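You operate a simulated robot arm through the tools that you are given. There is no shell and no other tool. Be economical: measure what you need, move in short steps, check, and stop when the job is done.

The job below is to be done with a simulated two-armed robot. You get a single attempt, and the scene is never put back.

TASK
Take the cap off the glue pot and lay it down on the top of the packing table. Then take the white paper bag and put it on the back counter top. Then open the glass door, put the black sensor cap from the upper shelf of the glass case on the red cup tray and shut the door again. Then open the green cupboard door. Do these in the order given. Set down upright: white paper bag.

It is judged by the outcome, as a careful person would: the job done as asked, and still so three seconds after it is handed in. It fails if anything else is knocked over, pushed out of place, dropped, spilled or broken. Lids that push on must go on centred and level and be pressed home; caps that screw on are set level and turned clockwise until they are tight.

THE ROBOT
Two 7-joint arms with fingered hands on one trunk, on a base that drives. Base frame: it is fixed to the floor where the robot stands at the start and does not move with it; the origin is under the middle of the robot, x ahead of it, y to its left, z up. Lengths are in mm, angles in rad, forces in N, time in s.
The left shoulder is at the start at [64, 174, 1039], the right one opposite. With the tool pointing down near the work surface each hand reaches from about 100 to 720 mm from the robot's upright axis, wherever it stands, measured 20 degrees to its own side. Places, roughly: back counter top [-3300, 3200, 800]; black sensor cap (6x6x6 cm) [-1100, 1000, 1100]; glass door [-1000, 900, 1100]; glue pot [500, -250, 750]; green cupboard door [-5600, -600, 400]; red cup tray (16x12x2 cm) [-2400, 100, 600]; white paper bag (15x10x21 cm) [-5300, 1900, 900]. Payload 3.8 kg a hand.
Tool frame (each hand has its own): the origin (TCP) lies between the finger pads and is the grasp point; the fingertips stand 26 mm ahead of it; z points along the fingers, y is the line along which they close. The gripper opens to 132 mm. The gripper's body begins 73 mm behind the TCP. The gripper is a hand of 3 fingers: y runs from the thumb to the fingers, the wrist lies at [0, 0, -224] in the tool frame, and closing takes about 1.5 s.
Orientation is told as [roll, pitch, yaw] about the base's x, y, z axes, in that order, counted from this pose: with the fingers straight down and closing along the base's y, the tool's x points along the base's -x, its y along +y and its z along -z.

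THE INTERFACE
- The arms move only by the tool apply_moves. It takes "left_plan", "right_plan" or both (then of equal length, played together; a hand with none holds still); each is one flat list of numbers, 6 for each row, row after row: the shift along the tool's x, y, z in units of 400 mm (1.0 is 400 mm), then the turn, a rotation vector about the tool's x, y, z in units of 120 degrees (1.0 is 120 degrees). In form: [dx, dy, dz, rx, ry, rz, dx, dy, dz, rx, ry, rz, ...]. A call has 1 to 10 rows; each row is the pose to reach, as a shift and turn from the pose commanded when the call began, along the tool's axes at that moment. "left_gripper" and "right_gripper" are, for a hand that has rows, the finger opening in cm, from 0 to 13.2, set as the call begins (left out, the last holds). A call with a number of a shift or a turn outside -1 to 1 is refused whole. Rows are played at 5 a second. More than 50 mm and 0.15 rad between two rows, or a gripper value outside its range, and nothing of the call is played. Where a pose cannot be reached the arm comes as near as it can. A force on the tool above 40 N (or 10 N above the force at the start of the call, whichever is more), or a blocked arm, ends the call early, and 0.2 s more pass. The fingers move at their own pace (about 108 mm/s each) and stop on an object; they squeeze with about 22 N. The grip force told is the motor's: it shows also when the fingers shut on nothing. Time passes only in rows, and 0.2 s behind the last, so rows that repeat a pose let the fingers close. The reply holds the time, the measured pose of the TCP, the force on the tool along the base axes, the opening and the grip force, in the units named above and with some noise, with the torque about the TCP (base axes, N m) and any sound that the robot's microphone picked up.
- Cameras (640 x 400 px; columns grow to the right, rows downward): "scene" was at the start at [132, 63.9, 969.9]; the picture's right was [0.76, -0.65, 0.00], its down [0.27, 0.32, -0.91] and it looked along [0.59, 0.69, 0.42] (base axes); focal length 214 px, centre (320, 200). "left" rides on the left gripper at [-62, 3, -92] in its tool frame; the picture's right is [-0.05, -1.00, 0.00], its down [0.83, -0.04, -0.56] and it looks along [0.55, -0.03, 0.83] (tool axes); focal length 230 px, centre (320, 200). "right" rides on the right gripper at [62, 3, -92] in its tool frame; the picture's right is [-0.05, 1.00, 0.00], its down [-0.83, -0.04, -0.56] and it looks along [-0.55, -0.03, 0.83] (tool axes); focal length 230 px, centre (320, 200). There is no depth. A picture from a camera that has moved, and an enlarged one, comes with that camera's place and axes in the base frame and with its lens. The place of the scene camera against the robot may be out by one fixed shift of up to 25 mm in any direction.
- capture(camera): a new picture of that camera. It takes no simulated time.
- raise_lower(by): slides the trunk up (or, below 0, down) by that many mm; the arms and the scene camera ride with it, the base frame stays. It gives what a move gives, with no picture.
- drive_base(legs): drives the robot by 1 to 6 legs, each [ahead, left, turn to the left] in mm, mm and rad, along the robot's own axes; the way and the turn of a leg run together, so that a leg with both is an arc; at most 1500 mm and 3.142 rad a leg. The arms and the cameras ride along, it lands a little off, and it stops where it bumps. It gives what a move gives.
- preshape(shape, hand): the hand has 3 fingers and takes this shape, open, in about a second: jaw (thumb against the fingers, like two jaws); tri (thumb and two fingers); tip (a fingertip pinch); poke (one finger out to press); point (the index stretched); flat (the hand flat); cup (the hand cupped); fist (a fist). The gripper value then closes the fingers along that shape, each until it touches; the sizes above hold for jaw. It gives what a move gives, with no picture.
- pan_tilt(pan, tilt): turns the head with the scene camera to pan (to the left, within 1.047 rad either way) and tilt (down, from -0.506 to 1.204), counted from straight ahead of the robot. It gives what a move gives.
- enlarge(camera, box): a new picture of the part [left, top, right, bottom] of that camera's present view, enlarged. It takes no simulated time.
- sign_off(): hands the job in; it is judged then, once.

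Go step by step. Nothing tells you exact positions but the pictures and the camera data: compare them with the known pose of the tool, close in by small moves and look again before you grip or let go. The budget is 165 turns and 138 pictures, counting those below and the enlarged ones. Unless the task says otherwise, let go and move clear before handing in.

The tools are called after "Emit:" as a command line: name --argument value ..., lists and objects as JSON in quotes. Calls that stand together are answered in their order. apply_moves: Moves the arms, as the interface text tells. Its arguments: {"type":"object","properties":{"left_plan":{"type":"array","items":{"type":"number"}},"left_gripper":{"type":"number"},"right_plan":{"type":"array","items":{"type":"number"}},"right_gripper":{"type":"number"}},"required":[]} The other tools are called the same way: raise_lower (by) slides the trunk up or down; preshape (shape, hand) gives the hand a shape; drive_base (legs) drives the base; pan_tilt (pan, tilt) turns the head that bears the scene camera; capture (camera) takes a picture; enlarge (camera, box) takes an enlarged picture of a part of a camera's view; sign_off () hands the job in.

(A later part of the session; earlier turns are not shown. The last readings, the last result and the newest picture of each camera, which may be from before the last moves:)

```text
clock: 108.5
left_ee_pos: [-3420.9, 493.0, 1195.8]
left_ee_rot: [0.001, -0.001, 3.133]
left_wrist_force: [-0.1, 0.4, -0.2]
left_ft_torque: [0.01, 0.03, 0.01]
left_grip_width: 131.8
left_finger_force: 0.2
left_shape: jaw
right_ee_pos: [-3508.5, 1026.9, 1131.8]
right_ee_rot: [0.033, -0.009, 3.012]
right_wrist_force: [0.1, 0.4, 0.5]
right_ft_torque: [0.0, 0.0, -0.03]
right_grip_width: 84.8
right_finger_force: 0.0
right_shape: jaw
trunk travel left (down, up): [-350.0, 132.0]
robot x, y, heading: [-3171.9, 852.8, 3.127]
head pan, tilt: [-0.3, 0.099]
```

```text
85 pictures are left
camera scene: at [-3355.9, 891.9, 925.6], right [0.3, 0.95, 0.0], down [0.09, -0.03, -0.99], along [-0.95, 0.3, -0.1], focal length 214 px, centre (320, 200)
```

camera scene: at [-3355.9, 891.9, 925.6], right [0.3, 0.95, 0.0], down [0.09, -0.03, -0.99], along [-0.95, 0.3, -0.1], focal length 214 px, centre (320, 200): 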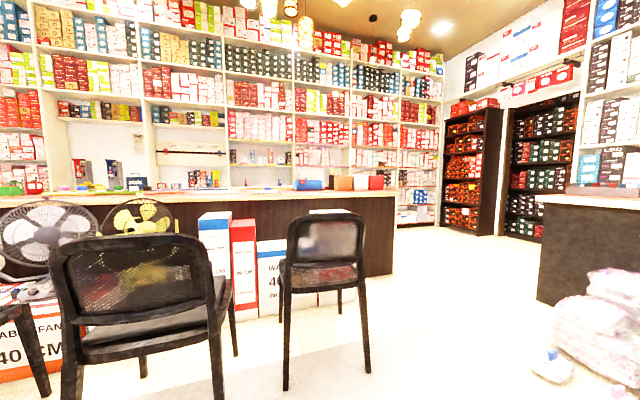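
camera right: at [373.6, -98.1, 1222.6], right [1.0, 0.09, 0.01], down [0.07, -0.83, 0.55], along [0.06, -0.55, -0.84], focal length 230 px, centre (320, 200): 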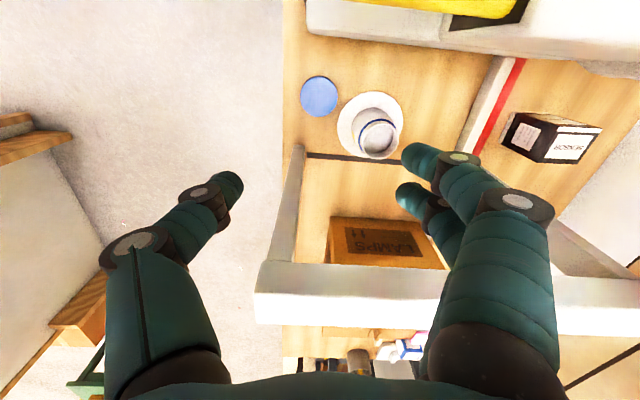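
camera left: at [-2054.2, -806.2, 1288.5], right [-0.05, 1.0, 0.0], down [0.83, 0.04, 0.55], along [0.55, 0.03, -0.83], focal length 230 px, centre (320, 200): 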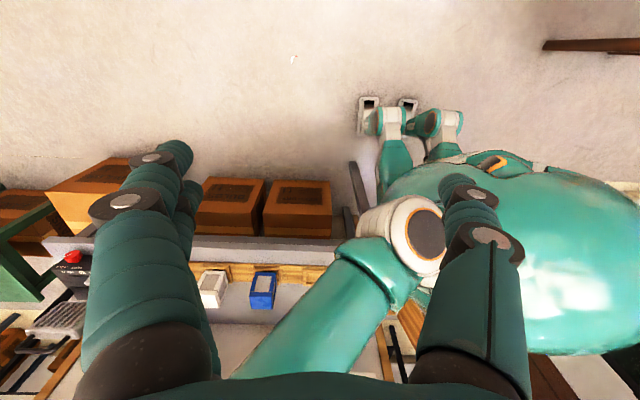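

I don't obviously see a white bag; it should be near the right end of the counter. Zooming there.

Emit:
enlarge --camera "scene" --box '[270, 120, 430, 220]'

Emit:
pan_tilt --pan -1.04 --tilt 0.2

Emit:
capture --camera "scene"

```text
4.00 times, centred on (350, 170) of scene
camera zoom: at [-3355.9, 891.9, 925.6], right [0.3, 0.95, 0.0], down [0.09, -0.03, -0.99], along [-0.95, 0.3, -0.1], focal length 858 px, centre (200, 320)
```

zoom: 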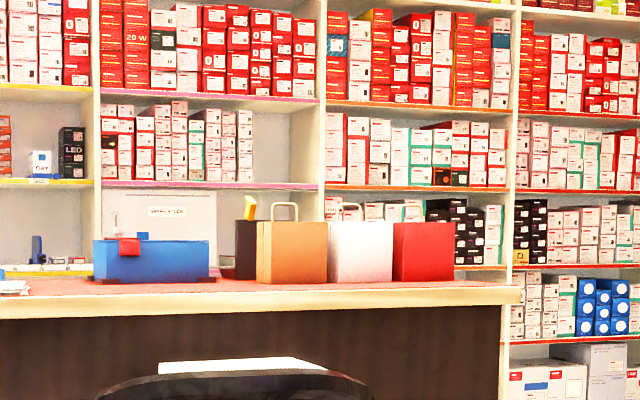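

```text
clock: 109.5
left_ee_pos: [-3421.8, 492.2, 1197.1]
left_ee_rot: [-0.001, -0.002, 3.133]
left_wrist_force: [-1.0, -0.7, -0.7]
left_ft_torque: [0.0, -0.02, -0.01]
left_grip_width: 132.0
left_finger_force: 0.0
left_shape: jaw
right_ee_pos: [-3508.3, 1026.3, 1131.1]
right_ee_rot: [0.033, -0.008, 3.012]
right_wrist_force: [0.3, 0.3, 0.4]
right_ft_torque: [0.01, -0.02, 0.01]
right_grip_width: 85.0
right_finger_force: 0.0
right_shape: jaw
trunk travel left (down, up): [-350.0, 132.0]
robot x, y, heading: [-3175.4, 853.7, 3.133]
head pan, tilt: [-1.04, 0.201]
```

```text
83 pictures are left
camera scene: at [-3314.7, 944.8, 916.3], right [0.87, 0.5, 0.0], down [0.1, -0.17, -0.98], along [-0.49, 0.85, -0.2], focal length 214 px, centre (320, 200)
```

scene: 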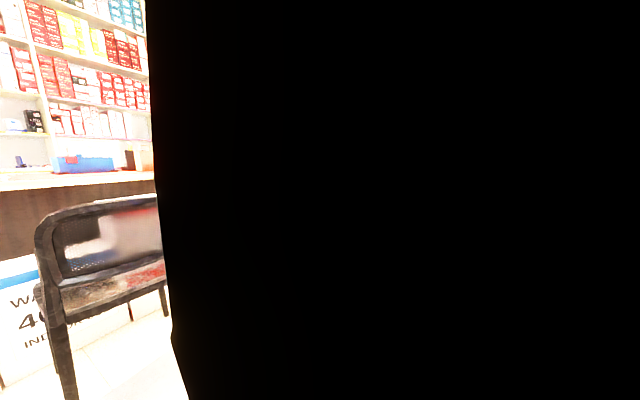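

The bags stand on the counter: brown, white, red side by side; the white one is at about [-5300,1930,880]. A chair stands near (-4200,1300) and plastic bags lie around (-3900,2250+), so I'll go diagonally between them.

Emit:
drive_base --legs '[[500, -900, 0]]'

Emit:
pan_tilt --pan -0.2 --tilt 0.35

Emit:
capture --camera "scene"

```text
clock: 117.7
left_ee_pos: [-3927.6, 1387.3, 1195.4]
left_ee_rot: [0.0, -0.002, 3.119]
left_wrist_force: [-0.1, -0.2, 0.6]
left_ft_torque: [0.01, 0.01, 0.01]
left_grip_width: 131.9
left_finger_force: 0.1
left_shape: jaw
right_ee_pos: [-4007.6, 1921.9, 1131.3]
right_ee_rot: [0.033, -0.009, 3.0]
right_wrist_force: [-0.1, 0.0, 0.1]
right_ft_torque: [-0.01, 0.02, 0.06]
right_grip_width: 85.0
right_finger_force: 0.2
right_shape: jaw
trunk travel left (down, up): [-350.0, 132.0]
robot x, y, heading: [-3675.8, 1744.4, 3.118]
head pan, tilt: [-1.04, 0.201]
```

```text
clock: 118.8
left_ee_pos: [-3928.1, 1386.9, 1196.8]
left_ee_rot: [0.0, 0.001, 3.12]
left_wrist_force: [-0.6, 0.9, -0.1]
left_ft_torque: [-0.02, -0.02, -0.03]
left_grip_width: 131.8
left_finger_force: 0.1
left_shape: jaw
right_ee_pos: [-4007.7, 1922.5, 1131.6]
right_ee_rot: [0.034, -0.009, 3.0]
right_wrist_force: [-0.7, -0.1, -0.1]
right_ft_torque: [0.03, -0.02, 0.04]
right_grip_width: 85.0
right_finger_force: 0.0
right_shape: jaw
trunk travel left (down, up): [-350.0, 132.0]
robot x, y, heading: [-3671.9, 1746.8, 3.121]
head pan, tilt: [-0.201, 0.351]
```

```text
82 pictures are left
camera scene: at [-3860.6, 1777.3, 902.3], right [0.22, 0.98, 0.0], down [0.34, -0.08, -0.94], along [-0.92, 0.21, -0.34], focal length 214 px, centre (320, 200)
```

scene: 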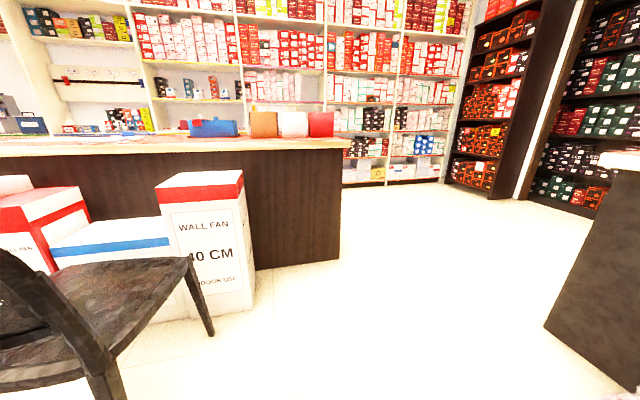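

The white bag is at [-5302,1934,~890], counter corner at (-5090,2190), fan box and chair to the left. I'll move up to about (-4700,2000) in two legs.

Emit:
drive_base --legs '[[450, 0, 0], [300, -222, 0], [280, 0, 0]]'

Emit:
pan_tilt --pan 0 --tilt 0.35

Emit:
capture --camera "scene"

```text
clock: 125.3
left_ee_pos: [-4954.3, 1623.3, 1197.3]
left_ee_rot: [-0.001, -0.002, 3.125]
left_wrist_force: [0.1, -0.1, -0.3]
left_ft_torque: [-0.02, -0.04, 0.03]
left_grip_width: 131.9
left_finger_force: 0.0
left_shape: jaw
right_ee_pos: [-5038.4, 2158.7, 1130.4]
right_ee_rot: [0.033, -0.009, 3.006]
right_wrist_force: [0.8, 0.9, 0.2]
right_ft_torque: [0.02, 0.01, 0.0]
right_grip_width: 84.8
right_finger_force: 0.1
right_shape: jaw
trunk travel left (down, up): [-350.0, 132.0]
robot x, y, heading: [-4701.5, 1982.8, 3.126]
head pan, tilt: [-0.201, 0.351]
```

```text
clock: 126.0
left_ee_pos: [-4954.1, 1621.2, 1196.9]
left_ee_rot: [0.0, -0.003, 3.125]
left_wrist_force: [0.1, -0.4, 0.1]
left_ft_torque: [0.02, -0.04, 0.0]
left_grip_width: 131.9
left_finger_force: 0.0
left_shape: jaw
right_ee_pos: [-5037.3, 2156.8, 1131.3]
right_ee_rot: [0.033, -0.008, 3.006]
right_wrist_force: [0.7, -0.3, 0.9]
right_ft_torque: [0.01, 0.01, 0.0]
right_grip_width: 84.9
right_finger_force: 0.1
right_shape: jaw
trunk travel left (down, up): [-350.0, 132.0]
robot x, y, heading: [-4700.3, 1983.6, 3.127]
head pan, tilt: [0.0, 0.351]
```

```text
81 pictures are left
camera scene: at [-4892.0, 1994.3, 902.3], right [0.02, 1.0, 0.0], down [0.34, -0.01, -0.94], along [-0.94, 0.01, -0.34], focal length 214 px, centre (320, 200)
```

scene: 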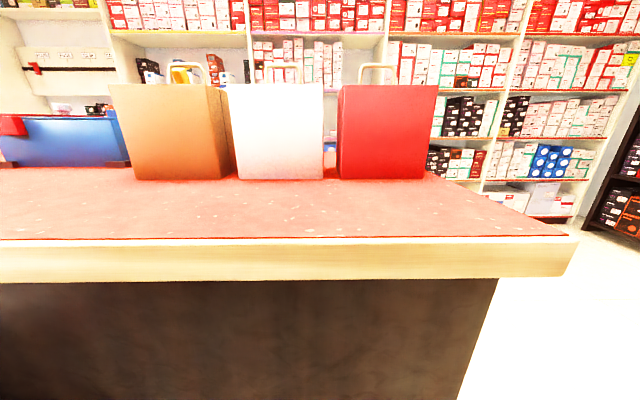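

The white bag's front face is at x≈-5227, centre about (-5277,1927), with gaps to neighbours small in y. I'll bring the left hand above it, turned so the fingers close front-to-back.

Emit:
apply_moves --left_plan '[-0.082, -0.075, 0, 0, 0, -0.07, -0.164, -0.15, 0, 0, 0, -0.14, -0.246, -0.225, 0, 0, 0, -0.21, -0.328, -0.3, 0, 0, 0, -0.28, -0.41, -0.375, 0, 0, 0, -0.35, -0.492, -0.45, 0, 0, 0, -0.42, -0.574, -0.525, 0, 0, 0, -0.49, -0.656, -0.6, 0, 0, 0, -0.56, -0.738, -0.675, 0, 0, 0, -0.63, -0.82, -0.75, 0, 0, 0, -0.7]'

Emit:
capture --camera "left"

Emit:
capture --camera "scene"

```text
clock: 128.2
left_ee_pos: [-5170.9, 1766.7, 1145.1]
left_ee_rot: [-0.003, 0.002, -1.686]
left_wrist_force: [-0.3, -0.1, -0.2]
left_ft_torque: [0.04, -0.01, 0.01]
left_grip_width: 131.8
left_finger_force: 0.0
left_shape: jaw
left hand out of reach, approached as far as the arm can: row 6, 7, 8, 9, 10
right_ee_pos: [-5039.5, 2155.5, 1130.7]
right_ee_rot: [0.032, -0.009, 3.005]
right_wrist_force: [0.3, 0.1, 0.3]
right_ft_torque: [0.02, 0.01, 0.01]
right_grip_width: 85.3
right_finger_force: 0.0
right_shape: jaw
trunk travel left (down, up): [-350.0, 132.0]
robot x, y, heading: [-4700.1, 1982.1, 3.127]
head pan, tilt: [0.0, 0.351]
```

```text
80 pictures are left
camera left: at [-5176.9, 1704.4, 1237.0], right [-1.0, 0.06, 0.0], down [0.05, 0.83, 0.56], along [0.03, 0.56, -0.83], focal length 230 px, centre (320, 200)
```

left: 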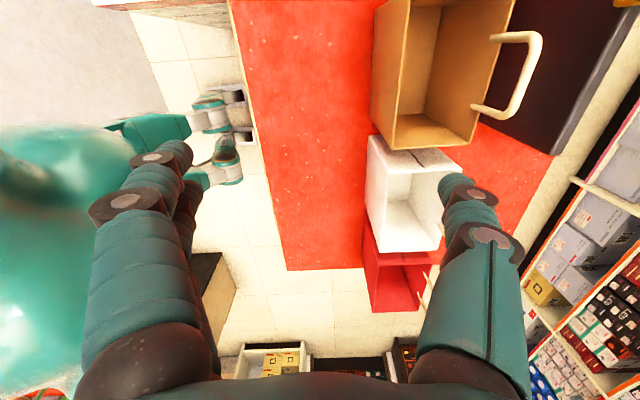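

```text
79 pictures are left
camera scene: at [-4892.7, 1993.4, 902.1], right [0.01, 1.0, 0.0], down [0.34, 0.0, -0.94], along [-0.94, 0.01, -0.34], focal length 214 px, centre (320, 200)
```

scene: 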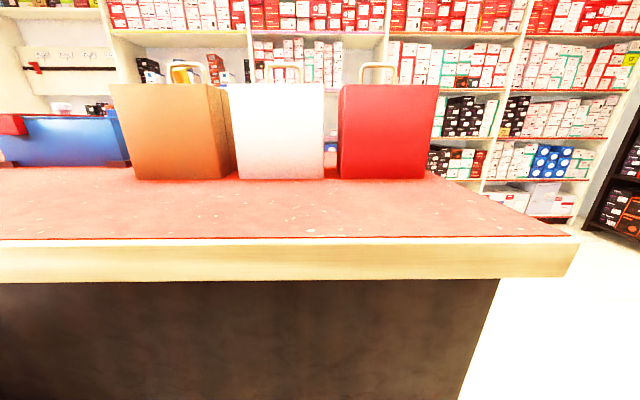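

The bags are open-topped with a handle on the back wall; the white one's front face is at x≈-5265, rim z≈947, y≈1845–1997. I'll raise the trunk and bring the base slightly closer and to the right so the left arm can reach it from above.

Emit:
raise_lower --by 130

Emit:
drive_base --legs '[[0, -100, 0.015], [40, 0, 0]]'

```text
clock: 129.8
left_ee_pos: [-5043.8, 1766.5, 1427.4]
left_ee_rot: [-0.377, -0.037, -1.681]
left_wrist_force: [-0.7, 0.5, -1.4]
left_ft_torque: [0.02, -0.06, -0.02]
left_grip_width: 131.7
left_finger_force: 0.1
left_shape: jaw
right_ee_pos: [-5039.9, 2157.4, 1259.4]
right_ee_rot: [0.032, -0.006, 3.005]
right_wrist_force: [0.1, -0.1, -0.5]
right_ft_torque: [0.0, 0.02, 0.01]
right_grip_width: 85.3
right_finger_force: 0.1
right_shape: jaw
trunk travel left (down, up): [-480.0, 2.0]
robot x, y, heading: [-4700.6, 1980.0, 3.13]
head pan, tilt: [0.0, 0.351]
```

```text
clock: 131.8
left_ee_pos: [-5073.4, 1860.2, 1428.6]
left_ee_rot: [-0.386, -0.036, -1.662]
left_wrist_force: [0.1, -0.1, 0.1]
left_ft_torque: [-0.01, -0.01, 0.02]
left_grip_width: 131.9
left_finger_force: 0.1
left_shape: jaw
right_ee_pos: [-5077.5, 2251.9, 1263.1]
right_ee_rot: [0.034, -0.014, 3.024]
right_wrist_force: [0.4, -0.4, -0.9]
right_ft_torque: [-0.02, 0.04, 0.02]
right_grip_width: 85.0
right_finger_force: 0.0
right_shape: jaw
trunk travel left (down, up): [-480.0, 2.0]
robot x, y, heading: [-4742.2, 2083.6, -3.135]
head pan, tilt: [0.0, 0.351]
```

The left arm's commanded pose was out of reach; I'll bring it to a reachable pose above the counter and read it.

Emit:
apply_moves --left_plan '[-0.046, 0.054, 0.1, 0, 0, 0, -0.092, 0.108, 0.2, 0, 0, 0, -0.138, 0.162, 0.3, 0, 0, 0, -0.184, 0.216, 0.4, 0, 0, 0, -0.23, 0.27, 0.5, 0, 0, 0, -0.23, 0.27, 0.5, 0, 0, 0]'

Emit:
capture --camera "left"

```text
clock: 133.2
left_ee_pos: [-5056.9, 1758.1, 1204.6]
left_ee_rot: [-0.383, -0.036, -1.663]
left_wrist_force: [0.2, 0.3, 0.4]
left_ft_torque: [-0.02, -0.01, -0.01]
left_grip_width: 131.6
left_finger_force: 0.1
left_shape: jaw
right_ee_pos: [-5078.7, 2253.2, 1262.1]
right_ee_rot: [0.035, -0.01, 3.029]
right_wrist_force: [0.6, 0.3, -0.4]
right_ft_torque: [0.01, 0.03, 0.02]
right_grip_width: 85.0
right_finger_force: 0.2
right_shape: jaw
trunk travel left (down, up): [-480.0, 2.0]
robot x, y, heading: [-4740.3, 2081.9, -3.138]
head pan, tilt: [0.0, 0.351]
```

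```text
78 pictures are left
camera left: at [-5026.8, 1696.2, 1290.3], right [-0.93, 0.05, 0.37], down [0.24, 0.83, 0.5], along [-0.29, 0.56, -0.78], focal length 230 px, centre (320, 200)
```

left: 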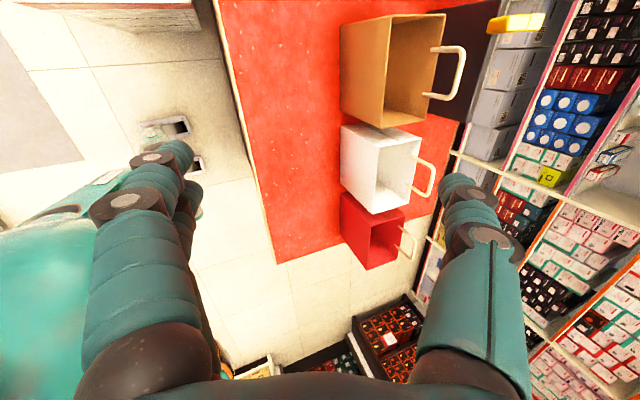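

The hand is tilted; I'll level it and move toward above the white bag.

Emit:
apply_moves --left_plan '[0.039, -0.052, 0.072, -0.037, 0, 0, 0.078, -0.104, 0.144, -0.074, 0, 0, 0.118, -0.157, 0.217, -0.11, 0, 0, 0.157, -0.209, 0.289, -0.147, 0, 0, 0.196, -0.261, 0.361, -0.183, 0, 0, 0.196, -0.261, 0.361, -0.183, 0, 0]'

Emit:
capture --camera "left"

```text
clock: 134.6
left_ee_pos: [-5183.8, 1827.3, 1100.3]
left_ee_rot: [0.001, -0.036, -1.662]
left_wrist_force: [-0.1, 0.0, -0.2]
left_ft_torque: [-0.02, 0.02, 0.01]
left_grip_width: 132.1
left_finger_force: 0.1
left_shape: jaw
left hand out of reach, approached as far as the arm can: row 5, 6
right_ee_pos: [-5079.1, 2253.3, 1262.5]
right_ee_rot: [0.034, -0.012, 3.026]
right_wrist_force: [0.3, -0.2, 0.3]
right_ft_torque: [0.02, 0.03, -0.01]
right_grip_width: 85.1
right_finger_force: 0.0
right_shape: jaw
trunk travel left (down, up): [-480.0, 2.0]
robot x, y, heading: [-4741.6, 2082.4, -3.136]
head pan, tilt: [0.0, 0.351]
```

```text
77 pictures are left
camera left: at [-5187.3, 1768.6, 1195.0], right [-1.0, 0.04, 0.0], down [0.03, 0.85, 0.52], along [0.02, 0.52, -0.85], focal length 230 px, centre (320, 200)
```

left: 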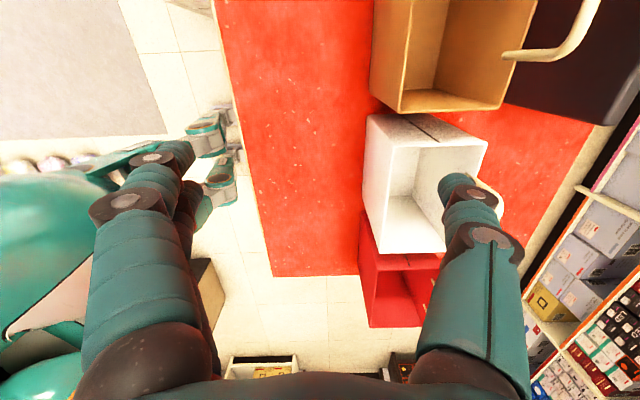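

The left arm is stuck at that posture, while the right one reached farther in a similar pose earlier. I'll tuck the left hand back and use the right hand, shifting the base left for it.

Emit:
apply_moves --left_plan '[-0.021, 0.05, -0.025, 0, 0, 0.07, -0.043, 0.1, -0.05, 0, 0, 0.14, -0.064, 0.15, -0.075, 0, 0, 0.21, -0.086, 0.2, -0.1, 0, 0, 0.28, -0.107, 0.25, -0.125, 0, 0, 0.35, -0.129, 0.3, -0.15, 0, 0, 0.42, -0.15, 0.35, -0.175, 0, 0, 0.49, -0.172, 0.4, -0.2, 0, 0, 0.56, -0.194, 0.45, -0.225, 0, 0, 0.63, -0.215, 0.5, -0.25, 0, 0, 0.7]' --right_plan '[-0.05, 0, 0, 0, 0, 0.06, -0.1, 0, 0, 0, 0, 0.12, -0.15, 0, 0, 0, 0, 0.18, -0.2, 0, 0, 0, 0, 0.24, -0.2, 0, 0, 0, 0, 0.3, -0.2, 0, 0, 0, 0, 0.36, -0.2, 0, 0, 0, 0, 0.42, -0.2, 0, 0, 0, 0, 0.48, -0.2, 0, 0, 0, 0, 0.54, -0.2, 0, 0, 0, 0, 0.6]' --right_gripper 13.2

Emit:
drive_base --legs '[[0, 110, 0]]'

Emit:
capture --camera "right"

```text
clock: 136.8
left_ee_pos: [-4991.1, 1725.8, 1202.7]
left_ee_rot: [0.038, -0.001, -3.131]
left_wrist_force: [0.1, 0.1, 0.0]
left_ft_torque: [0.0, 0.01, 0.03]
left_grip_width: 131.9
left_finger_force: 0.0
left_shape: jaw
right_ee_pos: [-5158.0, 2261.8, 1263.3]
right_ee_rot: [0.02, 0.028, 1.769]
right_wrist_force: [0.6, -0.2, -0.2]
right_ft_torque: [0.02, 0.04, 0.0]
right_grip_width: 131.7
right_finger_force: 0.0
right_shape: jaw
trunk travel left (down, up): [-480.0, 2.0]
robot x, y, heading: [-4740.4, 2083.0, -3.132]
head pan, tilt: [0.0, 0.351]
```

```text
clock: 138.4
left_ee_pos: [-4989.1, 1616.3, 1202.6]
left_ee_rot: [0.036, -0.002, -3.126]
left_wrist_force: [0.7, 0.1, -0.1]
left_ft_torque: [0.03, 0.0, 0.0]
left_grip_width: 131.6
left_finger_force: 0.1
left_shape: jaw
right_ee_pos: [-5158.3, 2150.1, 1262.9]
right_ee_rot: [0.017, 0.03, 1.774]
right_wrist_force: [-0.4, -0.4, 0.4]
right_ft_torque: [0.0, 0.03, 0.01]
right_grip_width: 132.2
right_finger_force: 0.0
right_shape: jaw
trunk travel left (down, up): [-480.0, 2.0]
robot x, y, heading: [-4739.0, 1971.2, -3.138]
head pan, tilt: [0.0, 0.351]
```

```text
76 pictures are left
camera right: at [-5148.8, 2094.2, 1358.1], right [-0.99, -0.15, 0.02], down [-0.12, 0.84, 0.53], along [-0.09, 0.52, -0.85], focal length 230 px, centre (320, 200)
```

right: 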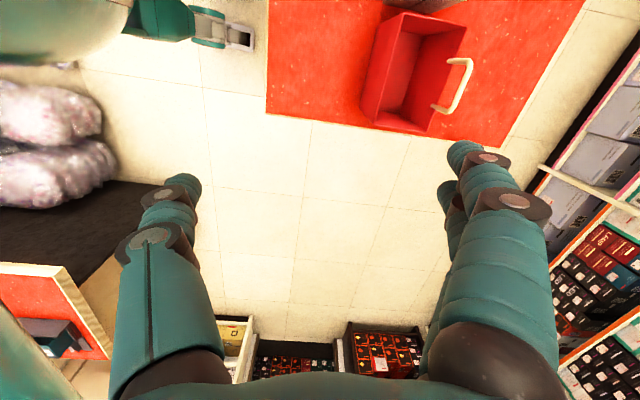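

Right hand is ready; I'll move it to above the white bag at about (-5300,1920,1085), closing exactly front-to-back.

Emit:
apply_moves --right_plan '[0.07, 0.066, 0.04, 0, 0, 0.014, 0.14, 0.132, 0.08, 0, 0, 0.028, 0.21, 0.198, 0.14, 0, 0, 0.042, 0.28, 0.264, 0.2, 0, 0, 0.055, 0.35, 0.33, 0.27, 0, 0, 0.069, 0.42, 0.396, 0.33, 0, 0, 0.083, 0.492, 0.4625, 0.39, 0, 0, 0.097, 0.492, 0.4625, 0.445, 0, 0, 0.097, 0.492, 0.4625, 0.445, 0, 0, 0.097]'

Emit:
capture --camera "right"

Emit:
pan_tilt --pan 0 --tilt 0.3

Emit:
capture --camera "scene"

```text
clock: 140.4
left_ee_pos: [-4989.5, 1616.1, 1202.1]
left_ee_rot: [0.038, -0.002, -3.126]
left_wrist_force: [0.4, 0.0, 0.7]
left_ft_torque: [0.0, 0.02, 0.01]
left_grip_width: 131.9
left_finger_force: 0.1
left_shape: jaw
right_ee_pos: [-5300.2, 1914.1, 1094.9]
right_ee_rot: [0.015, 0.032, 1.571]
right_wrist_force: [0.9, 0.1, -0.4]
right_ft_torque: [0.02, 0.02, 0.02]
right_grip_width: 132.1
right_finger_force: 0.1
right_shape: jaw
trunk travel left (down, up): [-480.0, 2.0]
robot x, y, heading: [-4735.4, 1976.0, -3.137]
head pan, tilt: [0.0, 0.351]
```

```text
75 pictures are left
camera right: at [-5302.3, 1856.2, 1189.5], right [-1.0, 0.05, 0.01], down [0.05, 0.85, 0.53], along [0.02, 0.53, -0.85], focal length 230 px, centre (320, 200)
```

right: 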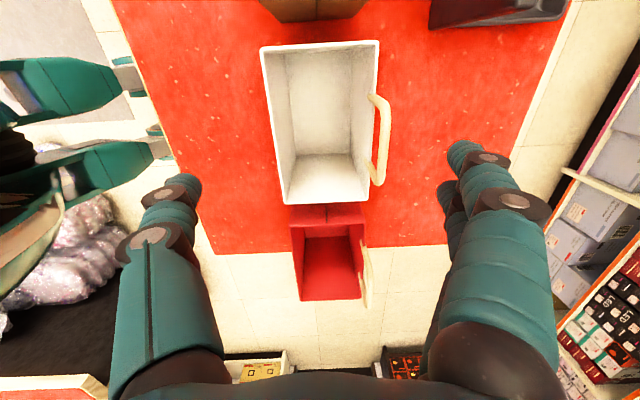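

```text
clock: 141.1
left_ee_pos: [-4989.6, 1616.3, 1202.3]
left_ee_rot: [0.036, 0.0, -3.124]
left_wrist_force: [-0.4, 0.4, 0.5]
left_ft_torque: [0.01, -0.03, -0.01]
left_grip_width: 131.8
left_finger_force: 0.1
left_shape: jaw
right_ee_pos: [-5301.0, 1913.7, 1093.9]
right_ee_rot: [0.015, 0.033, 1.568]
right_wrist_force: [0.3, -0.5, 0.5]
right_ft_torque: [0.04, -0.01, 0.01]
right_grip_width: 132.2
right_finger_force: 0.2
right_shape: jaw
trunk travel left (down, up): [-480.0, 2.0]
robot x, y, heading: [-4740.2, 1972.6, -3.133]
head pan, tilt: [0.0, 0.3]
```

```text
74 pictures are left
camera scene: at [-4946.7, 1981.6, 1072.6], right [-0.01, 1.0, 0.0], down [0.3, 0.0, -0.96], along [-0.96, -0.01, -0.3], focal length 214 px, centre (320, 200)
```

scene: 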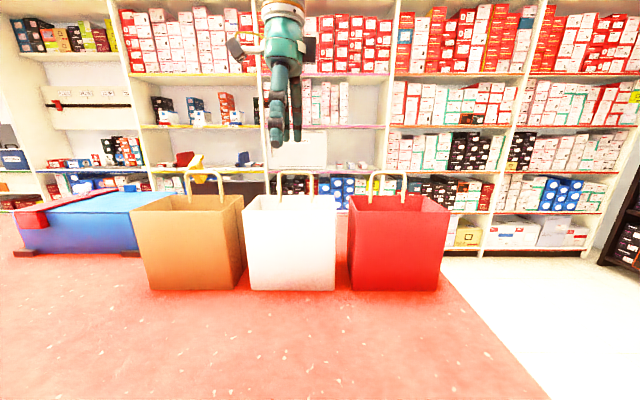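

The rim outline puts the bag at x −5254…−5354, y 1846…1993, rim z≈963. I'll centre at (-5304,1920) and lower to TCP z≈955, straddling it.

Emit:
apply_moves --right_plan '[-0.015, 0.0075, 0.07, 0, 0, 0, -0.015, 0.0075, 0.14, 0, 0, 0, -0.015, 0.0075, 0.21, 0, 0, 0, -0.015, 0.0075, 0.28, 0, 0, 0, -0.015, 0.0075, 0.345, 0, 0, 0, -0.015, 0.0075, 0.345, 0, 0, 0]'

Emit:
capture --camera "right"

Emit:
capture --camera "scene"

```text
clock: 142.5
left_ee_pos: [-4987.3, 1616.5, 1204.4]
left_ee_rot: [0.038, -0.004, -3.126]
left_wrist_force: [0.0, 0.7, 0.3]
left_ft_torque: [0.0, 0.0, 0.0]
left_grip_width: 131.8
left_finger_force: 0.2
left_shape: jaw
right_ee_pos: [-5306.3, 1917.2, 962.2]
right_ee_rot: [0.02, 0.036, 1.57]
right_wrist_force: [-5.8, -0.5, 19.7]
right_ft_torque: [0.17, -0.09, 0.09]
right_grip_width: 131.6
right_finger_force: 0.2
right_shape: jaw
trunk travel left (down, up): [-480.0, 2.0]
robot x, y, heading: [-4739.2, 1970.6, -3.13]
head pan, tilt: [0.0, 0.3]
```

```text
73 pictures are left
camera right: at [-5307.8, 1859.5, 1056.2], right [-1.0, 0.05, 0.02], down [0.05, 0.85, 0.53], along [0.01, 0.53, -0.85], focal length 230 px, centre (320, 200)
```

right: 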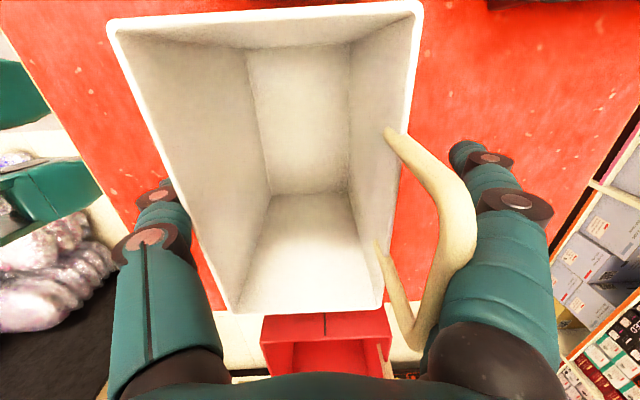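

```text
72 pictures are left
camera scene: at [-4946.3, 1981.8, 1073.3], right [-0.01, 1.0, 0.0], down [0.3, 0.0, -0.96], along [-0.96, -0.01, -0.3], focal length 214 px, centre (320, 200)
```

scene: 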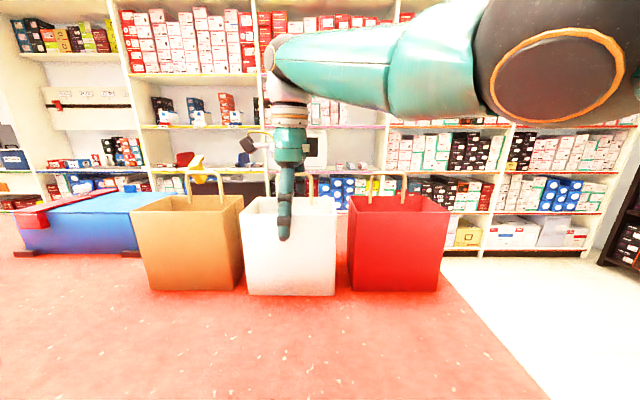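

The palm presses on the bag's handle there. I'll rise again and instead pinch the front wall: thumb outside, fingers inside, clear of the handle.

Emit:
apply_moves --right_plan '[0, 0, -0.07, 0, 0, 0, 0, 0, -0.14, 0, 0, 0, 0, -0.04, -0.21, 0, 0, 0, 0, -0.08, -0.21, 0, 0, 0, 0, -0.12, -0.21, 0, 0, 0, 0, -0.12, -0.21, 0, 0, 0]'

Emit:
apply_moves --right_plan '[0, 0, 0, 0, 0, 0, 0, 0, 0, 0, 0, 0, 0, 0, 0, 0, 0, 0, 0, 0, 0, 0, 0, 0]' --right_gripper 7

Emit:
capture --camera "right"

```text
clock: 143.9
left_ee_pos: [-4989.6, 1615.6, 1202.2]
left_ee_rot: [0.037, -0.003, -3.126]
left_wrist_force: [-0.4, -0.1, 0.7]
left_ft_torque: [0.02, 0.01, -0.01]
left_grip_width: 131.8
left_finger_force: 0.1
left_shape: jaw
right_ee_pos: [-5259.5, 1919.8, 1041.0]
right_ee_rot: [0.015, 0.03, 1.569]
right_wrist_force: [-1.7, 0.2, 5.4]
right_ft_torque: [0.0, 0.38, -0.04]
right_grip_width: 132.1
right_finger_force: 0.0
right_shape: jaw
trunk travel left (down, up): [-480.0, 2.0]
robot x, y, heading: [-4739.9, 1975.2, -3.138]
head pan, tilt: [0.0, 0.3]
```

```text
clock: 144.9
left_ee_pos: [-4989.3, 1616.1, 1202.5]
left_ee_rot: [0.038, -0.002, -3.125]
left_wrist_force: [0.5, -0.5, 0.2]
left_ft_torque: [-0.02, 0.02, 0.0]
left_grip_width: 131.7
left_finger_force: 0.0
left_shape: jaw
right_ee_pos: [-5259.6, 1921.2, 1039.8]
right_ee_rot: [0.013, 0.033, 1.569]
right_wrist_force: [-0.3, -0.4, 0.5]
right_ft_torque: [0.04, 0.04, -0.04]
right_grip_width: 70.9
right_finger_force: 0.0
right_shape: jaw
trunk travel left (down, up): [-480.0, 2.0]
robot x, y, heading: [-4739.8, 1976.4, -3.129]
head pan, tilt: [0.0, 0.3]
```

```text
71 pictures are left
camera right: at [-5261.4, 1862.6, 1134.5], right [-1.0, 0.05, 0.01], down [0.05, 0.85, 0.53], along [0.02, 0.53, -0.85], focal length 230 px, centre (320, 200)
```

right: 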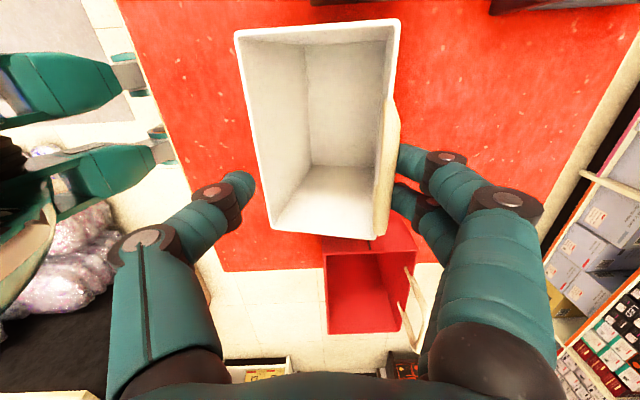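

The bag was dragged forward ~45 mm by the handle catching the fingers (still upright). I'll rise straight up and re-measure.

Emit:
apply_moves --right_plan '[0, 0, -0.05, 0, 0, 0, 0, 0, -0.1, 0, 0, 0, 0, 0, -0.17, 0, 0, 0, 0, 0, -0.17, 0, 0, 0]'

Emit:
capture --camera "right"

Emit:
capture --camera "scene"

```text
clock: 145.9
left_ee_pos: [-4990.1, 1616.3, 1202.7]
left_ee_rot: [0.037, 0.0, -3.125]
left_wrist_force: [0.0, -0.2, -0.5]
left_ft_torque: [0.02, 0.01, 0.01]
left_grip_width: 132.0
left_finger_force: 0.0
left_shape: jaw
right_ee_pos: [-5260.1, 1923.0, 1105.9]
right_ee_rot: [0.012, 0.031, 1.567]
right_wrist_force: [-0.7, -0.1, 0.8]
right_ft_torque: [-0.01, 0.0, 0.0]
right_grip_width: 70.5
right_finger_force: 0.0
right_shape: jaw
trunk travel left (down, up): [-480.0, 2.0]
robot x, y, heading: [-4739.2, 1974.4, -3.131]
head pan, tilt: [0.0, 0.3]
```

```text
70 pictures are left
camera right: at [-5262.6, 1865.7, 1201.0], right [-1.0, 0.05, 0.01], down [0.05, 0.85, 0.53], along [0.02, 0.53, -0.85], focal length 230 px, centre (320, 200)
```

right: 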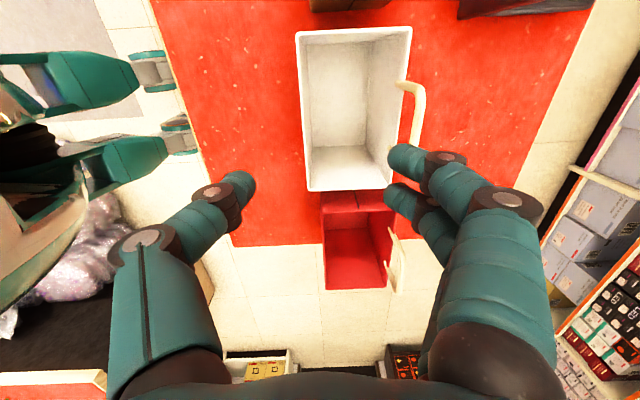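

```text
69 pictures are left
camera scene: at [-4947.0, 1981.7, 1072.5], right [-0.01, 1.0, 0.0], down [0.3, 0.0, -0.96], along [-0.96, -0.01, -0.3], focal length 214 px, centre (320, 200)
```

scene: 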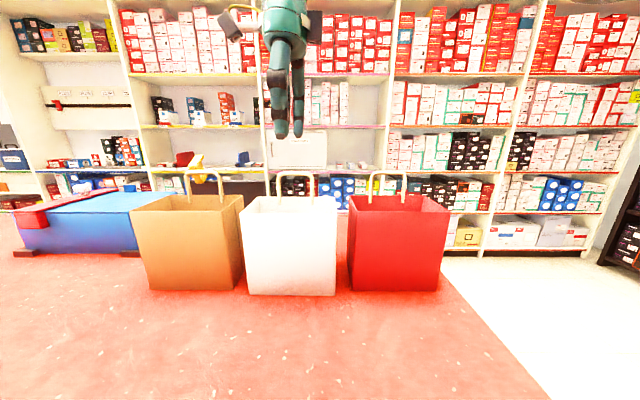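

The bag settled upright, front wall now at x≈-5243, y 1848–2001. I'll position over the front wall and lower to pinch it.

Emit:
apply_moves --right_plan '[0, -0.053, 0, 0, 0, 0, 0, -0.053, 0.1, 0, 0, 0, 0, -0.053, 0.2, 0, 0, 0, 0, -0.053, 0.28, 0, 0, 0, 0, -0.053, 0.28, 0, 0, 0]'

Emit:
capture --camera "right"

```text
clock: 147.1
left_ee_pos: [-4988.9, 1615.5, 1202.9]
left_ee_rot: [0.038, -0.002, -3.126]
left_wrist_force: [0.7, 0.3, -0.2]
left_ft_torque: [0.01, 0.01, -0.03]
left_grip_width: 132.0
left_finger_force: 0.0
left_shape: jaw
right_ee_pos: [-5239.1, 1921.4, 998.0]
right_ee_rot: [0.015, 0.033, 1.572]
right_wrist_force: [-0.4, 0.4, 0.5]
right_ft_torque: [0.02, 0.03, 0.02]
right_grip_width: 70.6
right_finger_force: 0.1
right_shape: jaw
trunk travel left (down, up): [-480.0, 2.0]
robot x, y, heading: [-4738.3, 1974.7, -3.138]
head pan, tilt: [0.0, 0.3]
```

```text
68 pictures are left
camera right: at [-5240.9, 1863.2, 1092.0], right [-1.0, 0.05, 0.01], down [0.05, 0.85, 0.53], along [0.02, 0.53, -0.85], focal length 230 px, centre (320, 200)
```

right: 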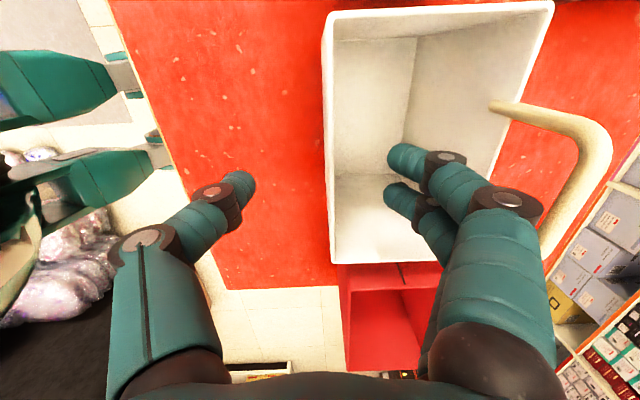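

Thumb is outside and fingers inside. Lower ~52 mm and close on the front wall.

Emit:
apply_moves --right_plan '[0, 0.005, 0.04, 0, 0, 0, 0, 0.005, 0.08, 0, 0, 0, 0, 0.005, 0.13, 0, 0, 0, 0, 0.005, 0.13, 0, 0, 0]' --right_gripper 5.5

Emit:
apply_moves --right_plan '[0, 0, 0, 0, 0, 0, 0, 0, 0, 0, 0, 0, 0, 0, 0, 0, 0, 0, 0, 0, 0, 0, 0, 0, 0, 0, 0, 0, 0, 0]' --right_gripper 0

Emit:
capture --camera "right"

Emit:
capture --camera "scene"

```text
clock: 148.1
left_ee_pos: [-4989.7, 1615.4, 1202.1]
left_ee_rot: [0.037, -0.004, -3.125]
left_wrist_force: [0.3, -0.8, 0.5]
left_ft_torque: [0.01, 0.03, -0.01]
left_grip_width: 131.9
left_finger_force: 0.0
left_shape: jaw
right_ee_pos: [-5242.2, 1918.1, 946.2]
right_ee_rot: [0.014, 0.032, 1.57]
right_wrist_force: [-0.2, -0.7, 0.9]
right_ft_torque: [-0.01, -0.02, 0.04]
right_grip_width: 55.6
right_finger_force: 0.0
right_shape: jaw
trunk travel left (down, up): [-480.0, 2.0]
robot x, y, heading: [-4739.3, 1973.7, -3.138]
head pan, tilt: [0.0, 0.3]
```

```text
clock: 149.3
left_ee_pos: [-4989.6, 1616.1, 1203.3]
left_ee_rot: [0.036, -0.001, -3.125]
left_wrist_force: [-0.1, -0.1, 0.6]
left_ft_torque: [-0.02, -0.02, 0.01]
left_grip_width: 132.1
left_finger_force: 0.1
left_shape: jaw
right_ee_pos: [-5241.8, 1917.6, 946.0]
right_ee_rot: [0.013, 0.033, 1.569]
right_wrist_force: [-0.5, 0.1, 0.0]
right_ft_torque: [0.01, 0.0, 0.01]
right_grip_width: 0.1
right_finger_force: 21.4
right_shape: jaw
trunk travel left (down, up): [-480.0, 2.0]
robot x, y, heading: [-4739.8, 1973.2, -3.134]
head pan, tilt: [0.0, 0.3]
```

```text
67 pictures are left
camera right: at [-5244.5, 1859.9, 1040.7], right [-1.0, 0.05, 0.01], down [0.05, 0.85, 0.53], along [0.02, 0.53, -0.85], focal length 230 px, centre (320, 200)
```

right: 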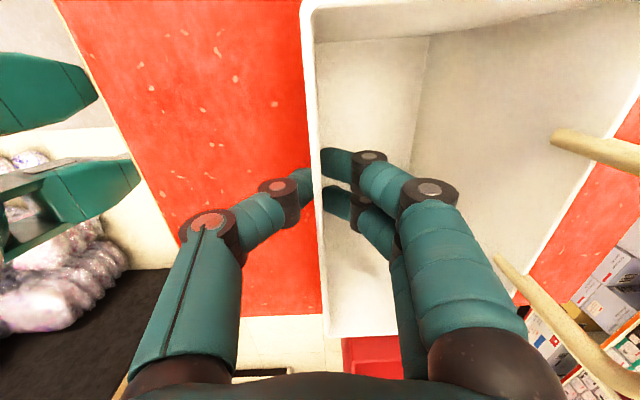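

```text
66 pictures are left
camera scene: at [-4946.8, 1981.7, 1072.6], right [-0.01, 1.0, 0.0], down [0.3, 0.0, -0.96], along [-0.96, -0.01, -0.3], focal length 214 px, centre (320, 200)
```

scene: 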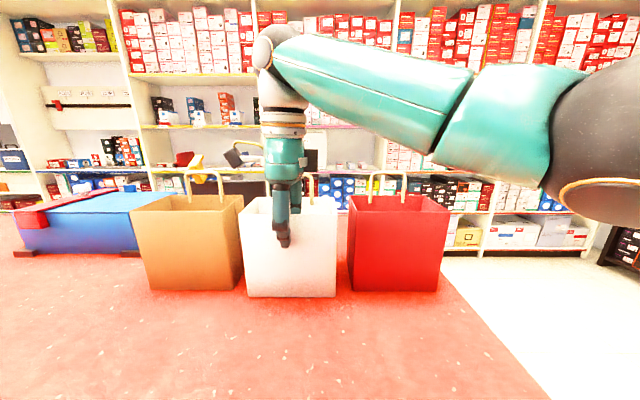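

Pinched on the front wall. I'll lift slowly by ~30 mm and check it hangs level.

Emit:
apply_moves --right_plan '[0, 0, -0.02, 0, 0, 0, 0, 0, -0.04, 0, 0, 0, 0, 0, -0.06, 0, 0, 0, 0, 0, -0.08, 0, 0, 0, 0, 0, -0.08, 0, 0, 0]'

Emit:
capture --camera "scene"

```text
clock: 150.5
left_ee_pos: [-4989.1, 1616.5, 1203.5]
left_ee_rot: [0.036, -0.002, -3.125]
left_wrist_force: [-0.4, -0.9, 0.9]
left_ft_torque: [-0.03, -0.03, -0.01]
left_grip_width: 131.9
left_finger_force: 0.1
left_shape: jaw
right_ee_pos: [-5241.4, 1916.8, 976.4]
right_ee_rot: [0.015, 0.03, 1.57]
right_wrist_force: [-0.3, -0.6, -0.6]
right_ft_torque: [0.02, -0.03, 0.03]
right_grip_width: 0.0
right_finger_force: 22.2
right_shape: jaw
trunk travel left (down, up): [-480.0, 2.0]
robot x, y, heading: [-4736.8, 1975.6, -3.139]
head pan, tilt: [0.0, 0.3]
```

```text
65 pictures are left
camera scene: at [-4946.8, 1981.7, 1072.6], right [-0.01, 1.0, 0.0], down [0.3, 0.0, -0.96], along [-0.96, -0.01, -0.3], focal length 214 px, centre (320, 200)
```

scene: 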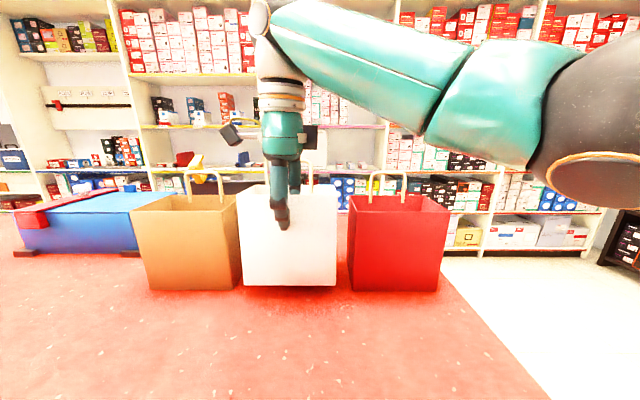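

The bag hangs level. Lift it well above its neighbours, then back the base away.

Emit:
apply_moves --right_plan '[0, 0, -0.08, 0, 0, 0, 0, 0, -0.16, 0, 0, 0, 0, 0, -0.24, 0, 0, 0, 0, 0, -0.32, 0, 0, 0, 0, 0, -0.39, 0, 0, 0, 0, 0, -0.39, 0, 0, 0]'

Emit:
drive_base --legs '[[-450, 0, 0]]'

Emit:
pan_tilt --pan -0.9 --tilt 0.45

Emit:
capture --camera "scene"

```text
clock: 151.9
left_ee_pos: [-4990.1, 1615.7, 1202.2]
left_ee_rot: [0.037, -0.003, -3.126]
left_wrist_force: [0.3, 1.2, 0.4]
left_ft_torque: [-0.01, 0.01, 0.0]
left_grip_width: 131.9
left_finger_force: 0.1
left_shape: jaw
right_ee_pos: [-5237.1, 1925.8, 1134.2]
right_ee_rot: [0.011, 0.031, 1.57]
right_wrist_force: [0.0, 0.4, -0.6]
right_ft_torque: [-0.03, -0.01, 0.0]
right_grip_width: 0.0
right_finger_force: 22.2
right_shape: jaw
trunk travel left (down, up): [-480.0, 2.0]
robot x, y, heading: [-4734.6, 1975.8, -3.132]
head pan, tilt: [0.0, 0.3]
```

```text
clock: 154.6
left_ee_pos: [-4536.0, 1620.7, 1202.2]
left_ee_rot: [0.037, -0.001, -3.136]
left_wrist_force: [-0.3, -0.6, -0.3]
left_ft_torque: [0.0, 0.0, 0.01]
left_grip_width: 131.7
left_finger_force: 0.0
left_shape: jaw
right_ee_pos: [-4781.0, 1930.7, 1133.6]
right_ee_rot: [0.011, 0.032, 1.56]
right_wrist_force: [-0.6, -0.1, 0.2]
right_ft_torque: [0.02, -0.03, 0.02]
right_grip_width: 0.0
right_finger_force: 21.8
right_shape: jaw
trunk travel left (down, up): [-480.0, 2.0]
robot x, y, heading: [-4275.6, 1974.5, 3.143]
head pan, tilt: [0.0, 0.3]
```

```text
clock: 155.8
left_ee_pos: [-4535.5, 1620.2, 1202.9]
left_ee_rot: [0.037, -0.002, -3.136]
left_wrist_force: [-0.3, -0.5, 0.5]
left_ft_torque: [-0.02, 0.0, 0.01]
left_grip_width: 132.0
left_finger_force: 0.0
left_shape: jaw
right_ee_pos: [-4782.7, 1931.1, 1134.1]
right_ee_rot: [0.013, 0.032, 1.562]
right_wrist_force: [0.0, 0.0, -0.5]
right_ft_torque: [0.02, -0.03, 0.01]
right_grip_width: 0.1
right_finger_force: 21.9
right_shape: jaw
trunk travel left (down, up): [-480.0, 2.0]
robot x, y, heading: [-4281.3, 1975.7, 3.138]
head pan, tilt: [-0.901, 0.45]
```

```text
64 pictures are left
camera scene: at [-4453.6, 2056.7, 1058.7], right [0.78, 0.62, 0.0], down [0.27, -0.34, -0.9], along [-0.56, 0.71, -0.44], focal length 214 px, centre (320, 200)
```

scene: 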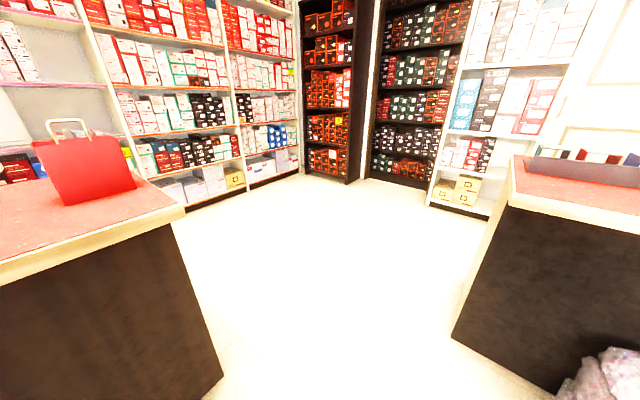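

The back counter's front face is at y≈2965, its left end at x≈-4360, with plastic bags on the floor further along. I'll turn to face it (+y) and look.

Emit:
drive_base --legs '[[0, 0, -1.567]]'

Emit:
pan_tilt --pan -0.25 --tilt 0.45

Emit:
capture --camera "scene"

```text
clock: 160.0
left_ee_pos: [-4642.8, 2220.3, 1202.0]
left_ee_rot: [0.036, -0.001, 1.599]
left_wrist_force: [-0.5, 0.9, -0.4]
left_ft_torque: [0.0, 0.01, -0.02]
left_grip_width: 131.8
left_finger_force: 0.0
left_shape: jaw
right_ee_pos: [-4337.4, 2472.0, 1134.5]
right_ee_rot: [0.013, 0.032, 0.012]
right_wrist_force: [0.1, 0.8, 0.3]
right_ft_torque: [0.01, -0.03, 0.02]
right_grip_width: 0.0
right_finger_force: 22.0
right_shape: jaw
trunk travel left (down, up): [-480.0, 2.0]
robot x, y, heading: [-4281.6, 1971.1, 1.593]
head pan, tilt: [-0.901, 0.45]
```

```text
clock: 161.0
left_ee_pos: [-4643.1, 2220.9, 1202.6]
left_ee_rot: [0.036, -0.002, 1.599]
left_wrist_force: [0.0, 0.0, -0.2]
left_ft_torque: [0.01, 0.02, -0.01]
left_grip_width: 132.1
left_finger_force: 0.1
left_shape: jaw
right_ee_pos: [-4337.0, 2473.3, 1132.6]
right_ee_rot: [0.013, 0.032, 0.013]
right_wrist_force: [0.7, 0.1, -0.6]
right_ft_torque: [-0.03, -0.02, 0.01]
right_grip_width: 0.0
right_finger_force: 21.5
right_shape: jaw
trunk travel left (down, up): [-480.0, 2.0]
robot x, y, heading: [-4283.5, 1974.4, 1.592]
head pan, tilt: [-0.25, 0.45]
```

```text
63 pictures are left
camera scene: at [-4269.7, 2181.9, 1058.7], right [0.97, -0.23, 0.0], down [-0.1, -0.42, -0.9], along [0.21, 0.88, -0.44], focal length 214 px, centre (320, 200)
```

scene: 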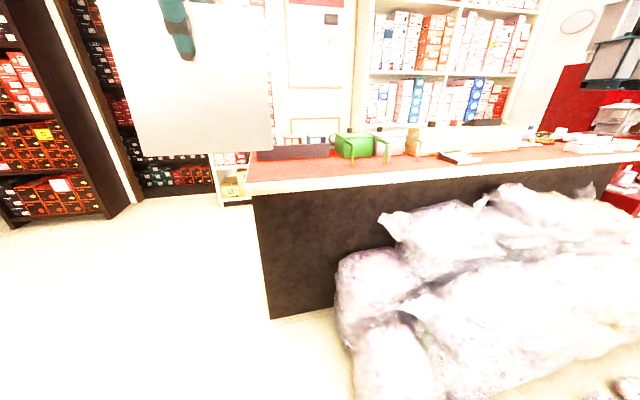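

The counter's front strip at its left end (x≈-4240, y≈2990–3090) is free. I'll drive to about (-4400,2530), left of the plastic bag pile.

Emit:
drive_base --legs '[[100, 105, -0.02], [455, 0, 0]]'

Emit:
capture --camera "scene"

Emit:
capture --camera "right"

```text
clock: 164.9
left_ee_pos: [-4750.1, 2781.2, 1203.0]
left_ee_rot: [0.036, -0.001, 1.591]
left_wrist_force: [-0.3, 0.6, 0.5]
left_ft_torque: [-0.01, -0.01, 0.02]
left_grip_width: 131.9
left_finger_force: 0.0
left_shape: jaw
right_ee_pos: [-4442.3, 3030.8, 1134.2]
right_ee_rot: [0.014, 0.031, 0.004]
right_wrist_force: [-0.5, 0.5, -0.4]
right_ft_torque: [0.02, 0.0, 0.02]
right_grip_width: 0.1
right_finger_force: 22.1
right_shape: jaw
trunk travel left (down, up): [-480.0, 2.0]
robot x, y, heading: [-4390.2, 2533.4, 1.577]
head pan, tilt: [-0.25, 0.45]
```

```text
62 pictures are left
camera scene: at [-4377.7, 2739.7, 1058.8], right [0.97, -0.24, 0.0], down [-0.1, -0.42, -0.9], along [0.21, 0.87, -0.44], focal length 214 px, centre (320, 200)
```

scene: 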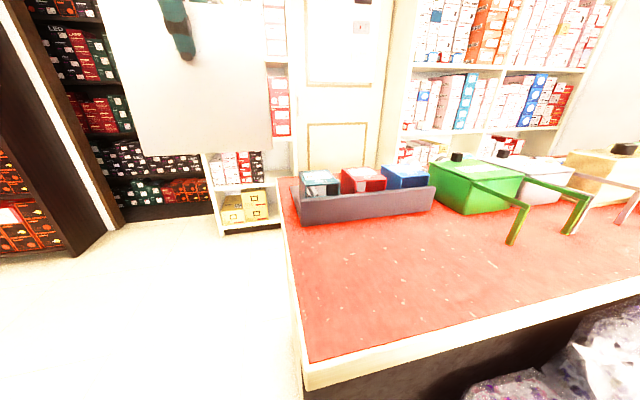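

```text
61 pictures are left
camera right: at [-4501.6, 3033.4, 1228.5], right [0.05, 1.0, 0.01], down [0.85, -0.05, 0.53], along [0.53, -0.02, -0.85], focal length 230 px, centre (320, 200)
```

right: 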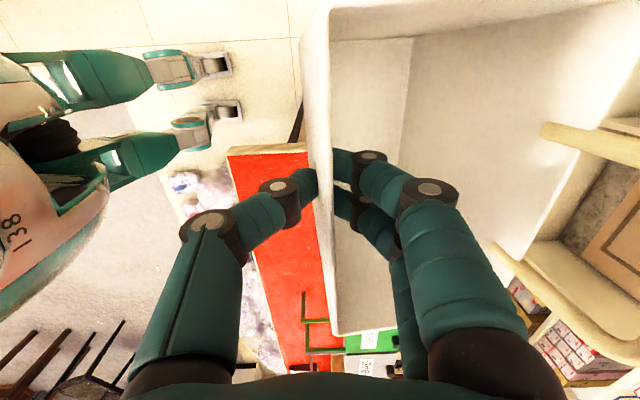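

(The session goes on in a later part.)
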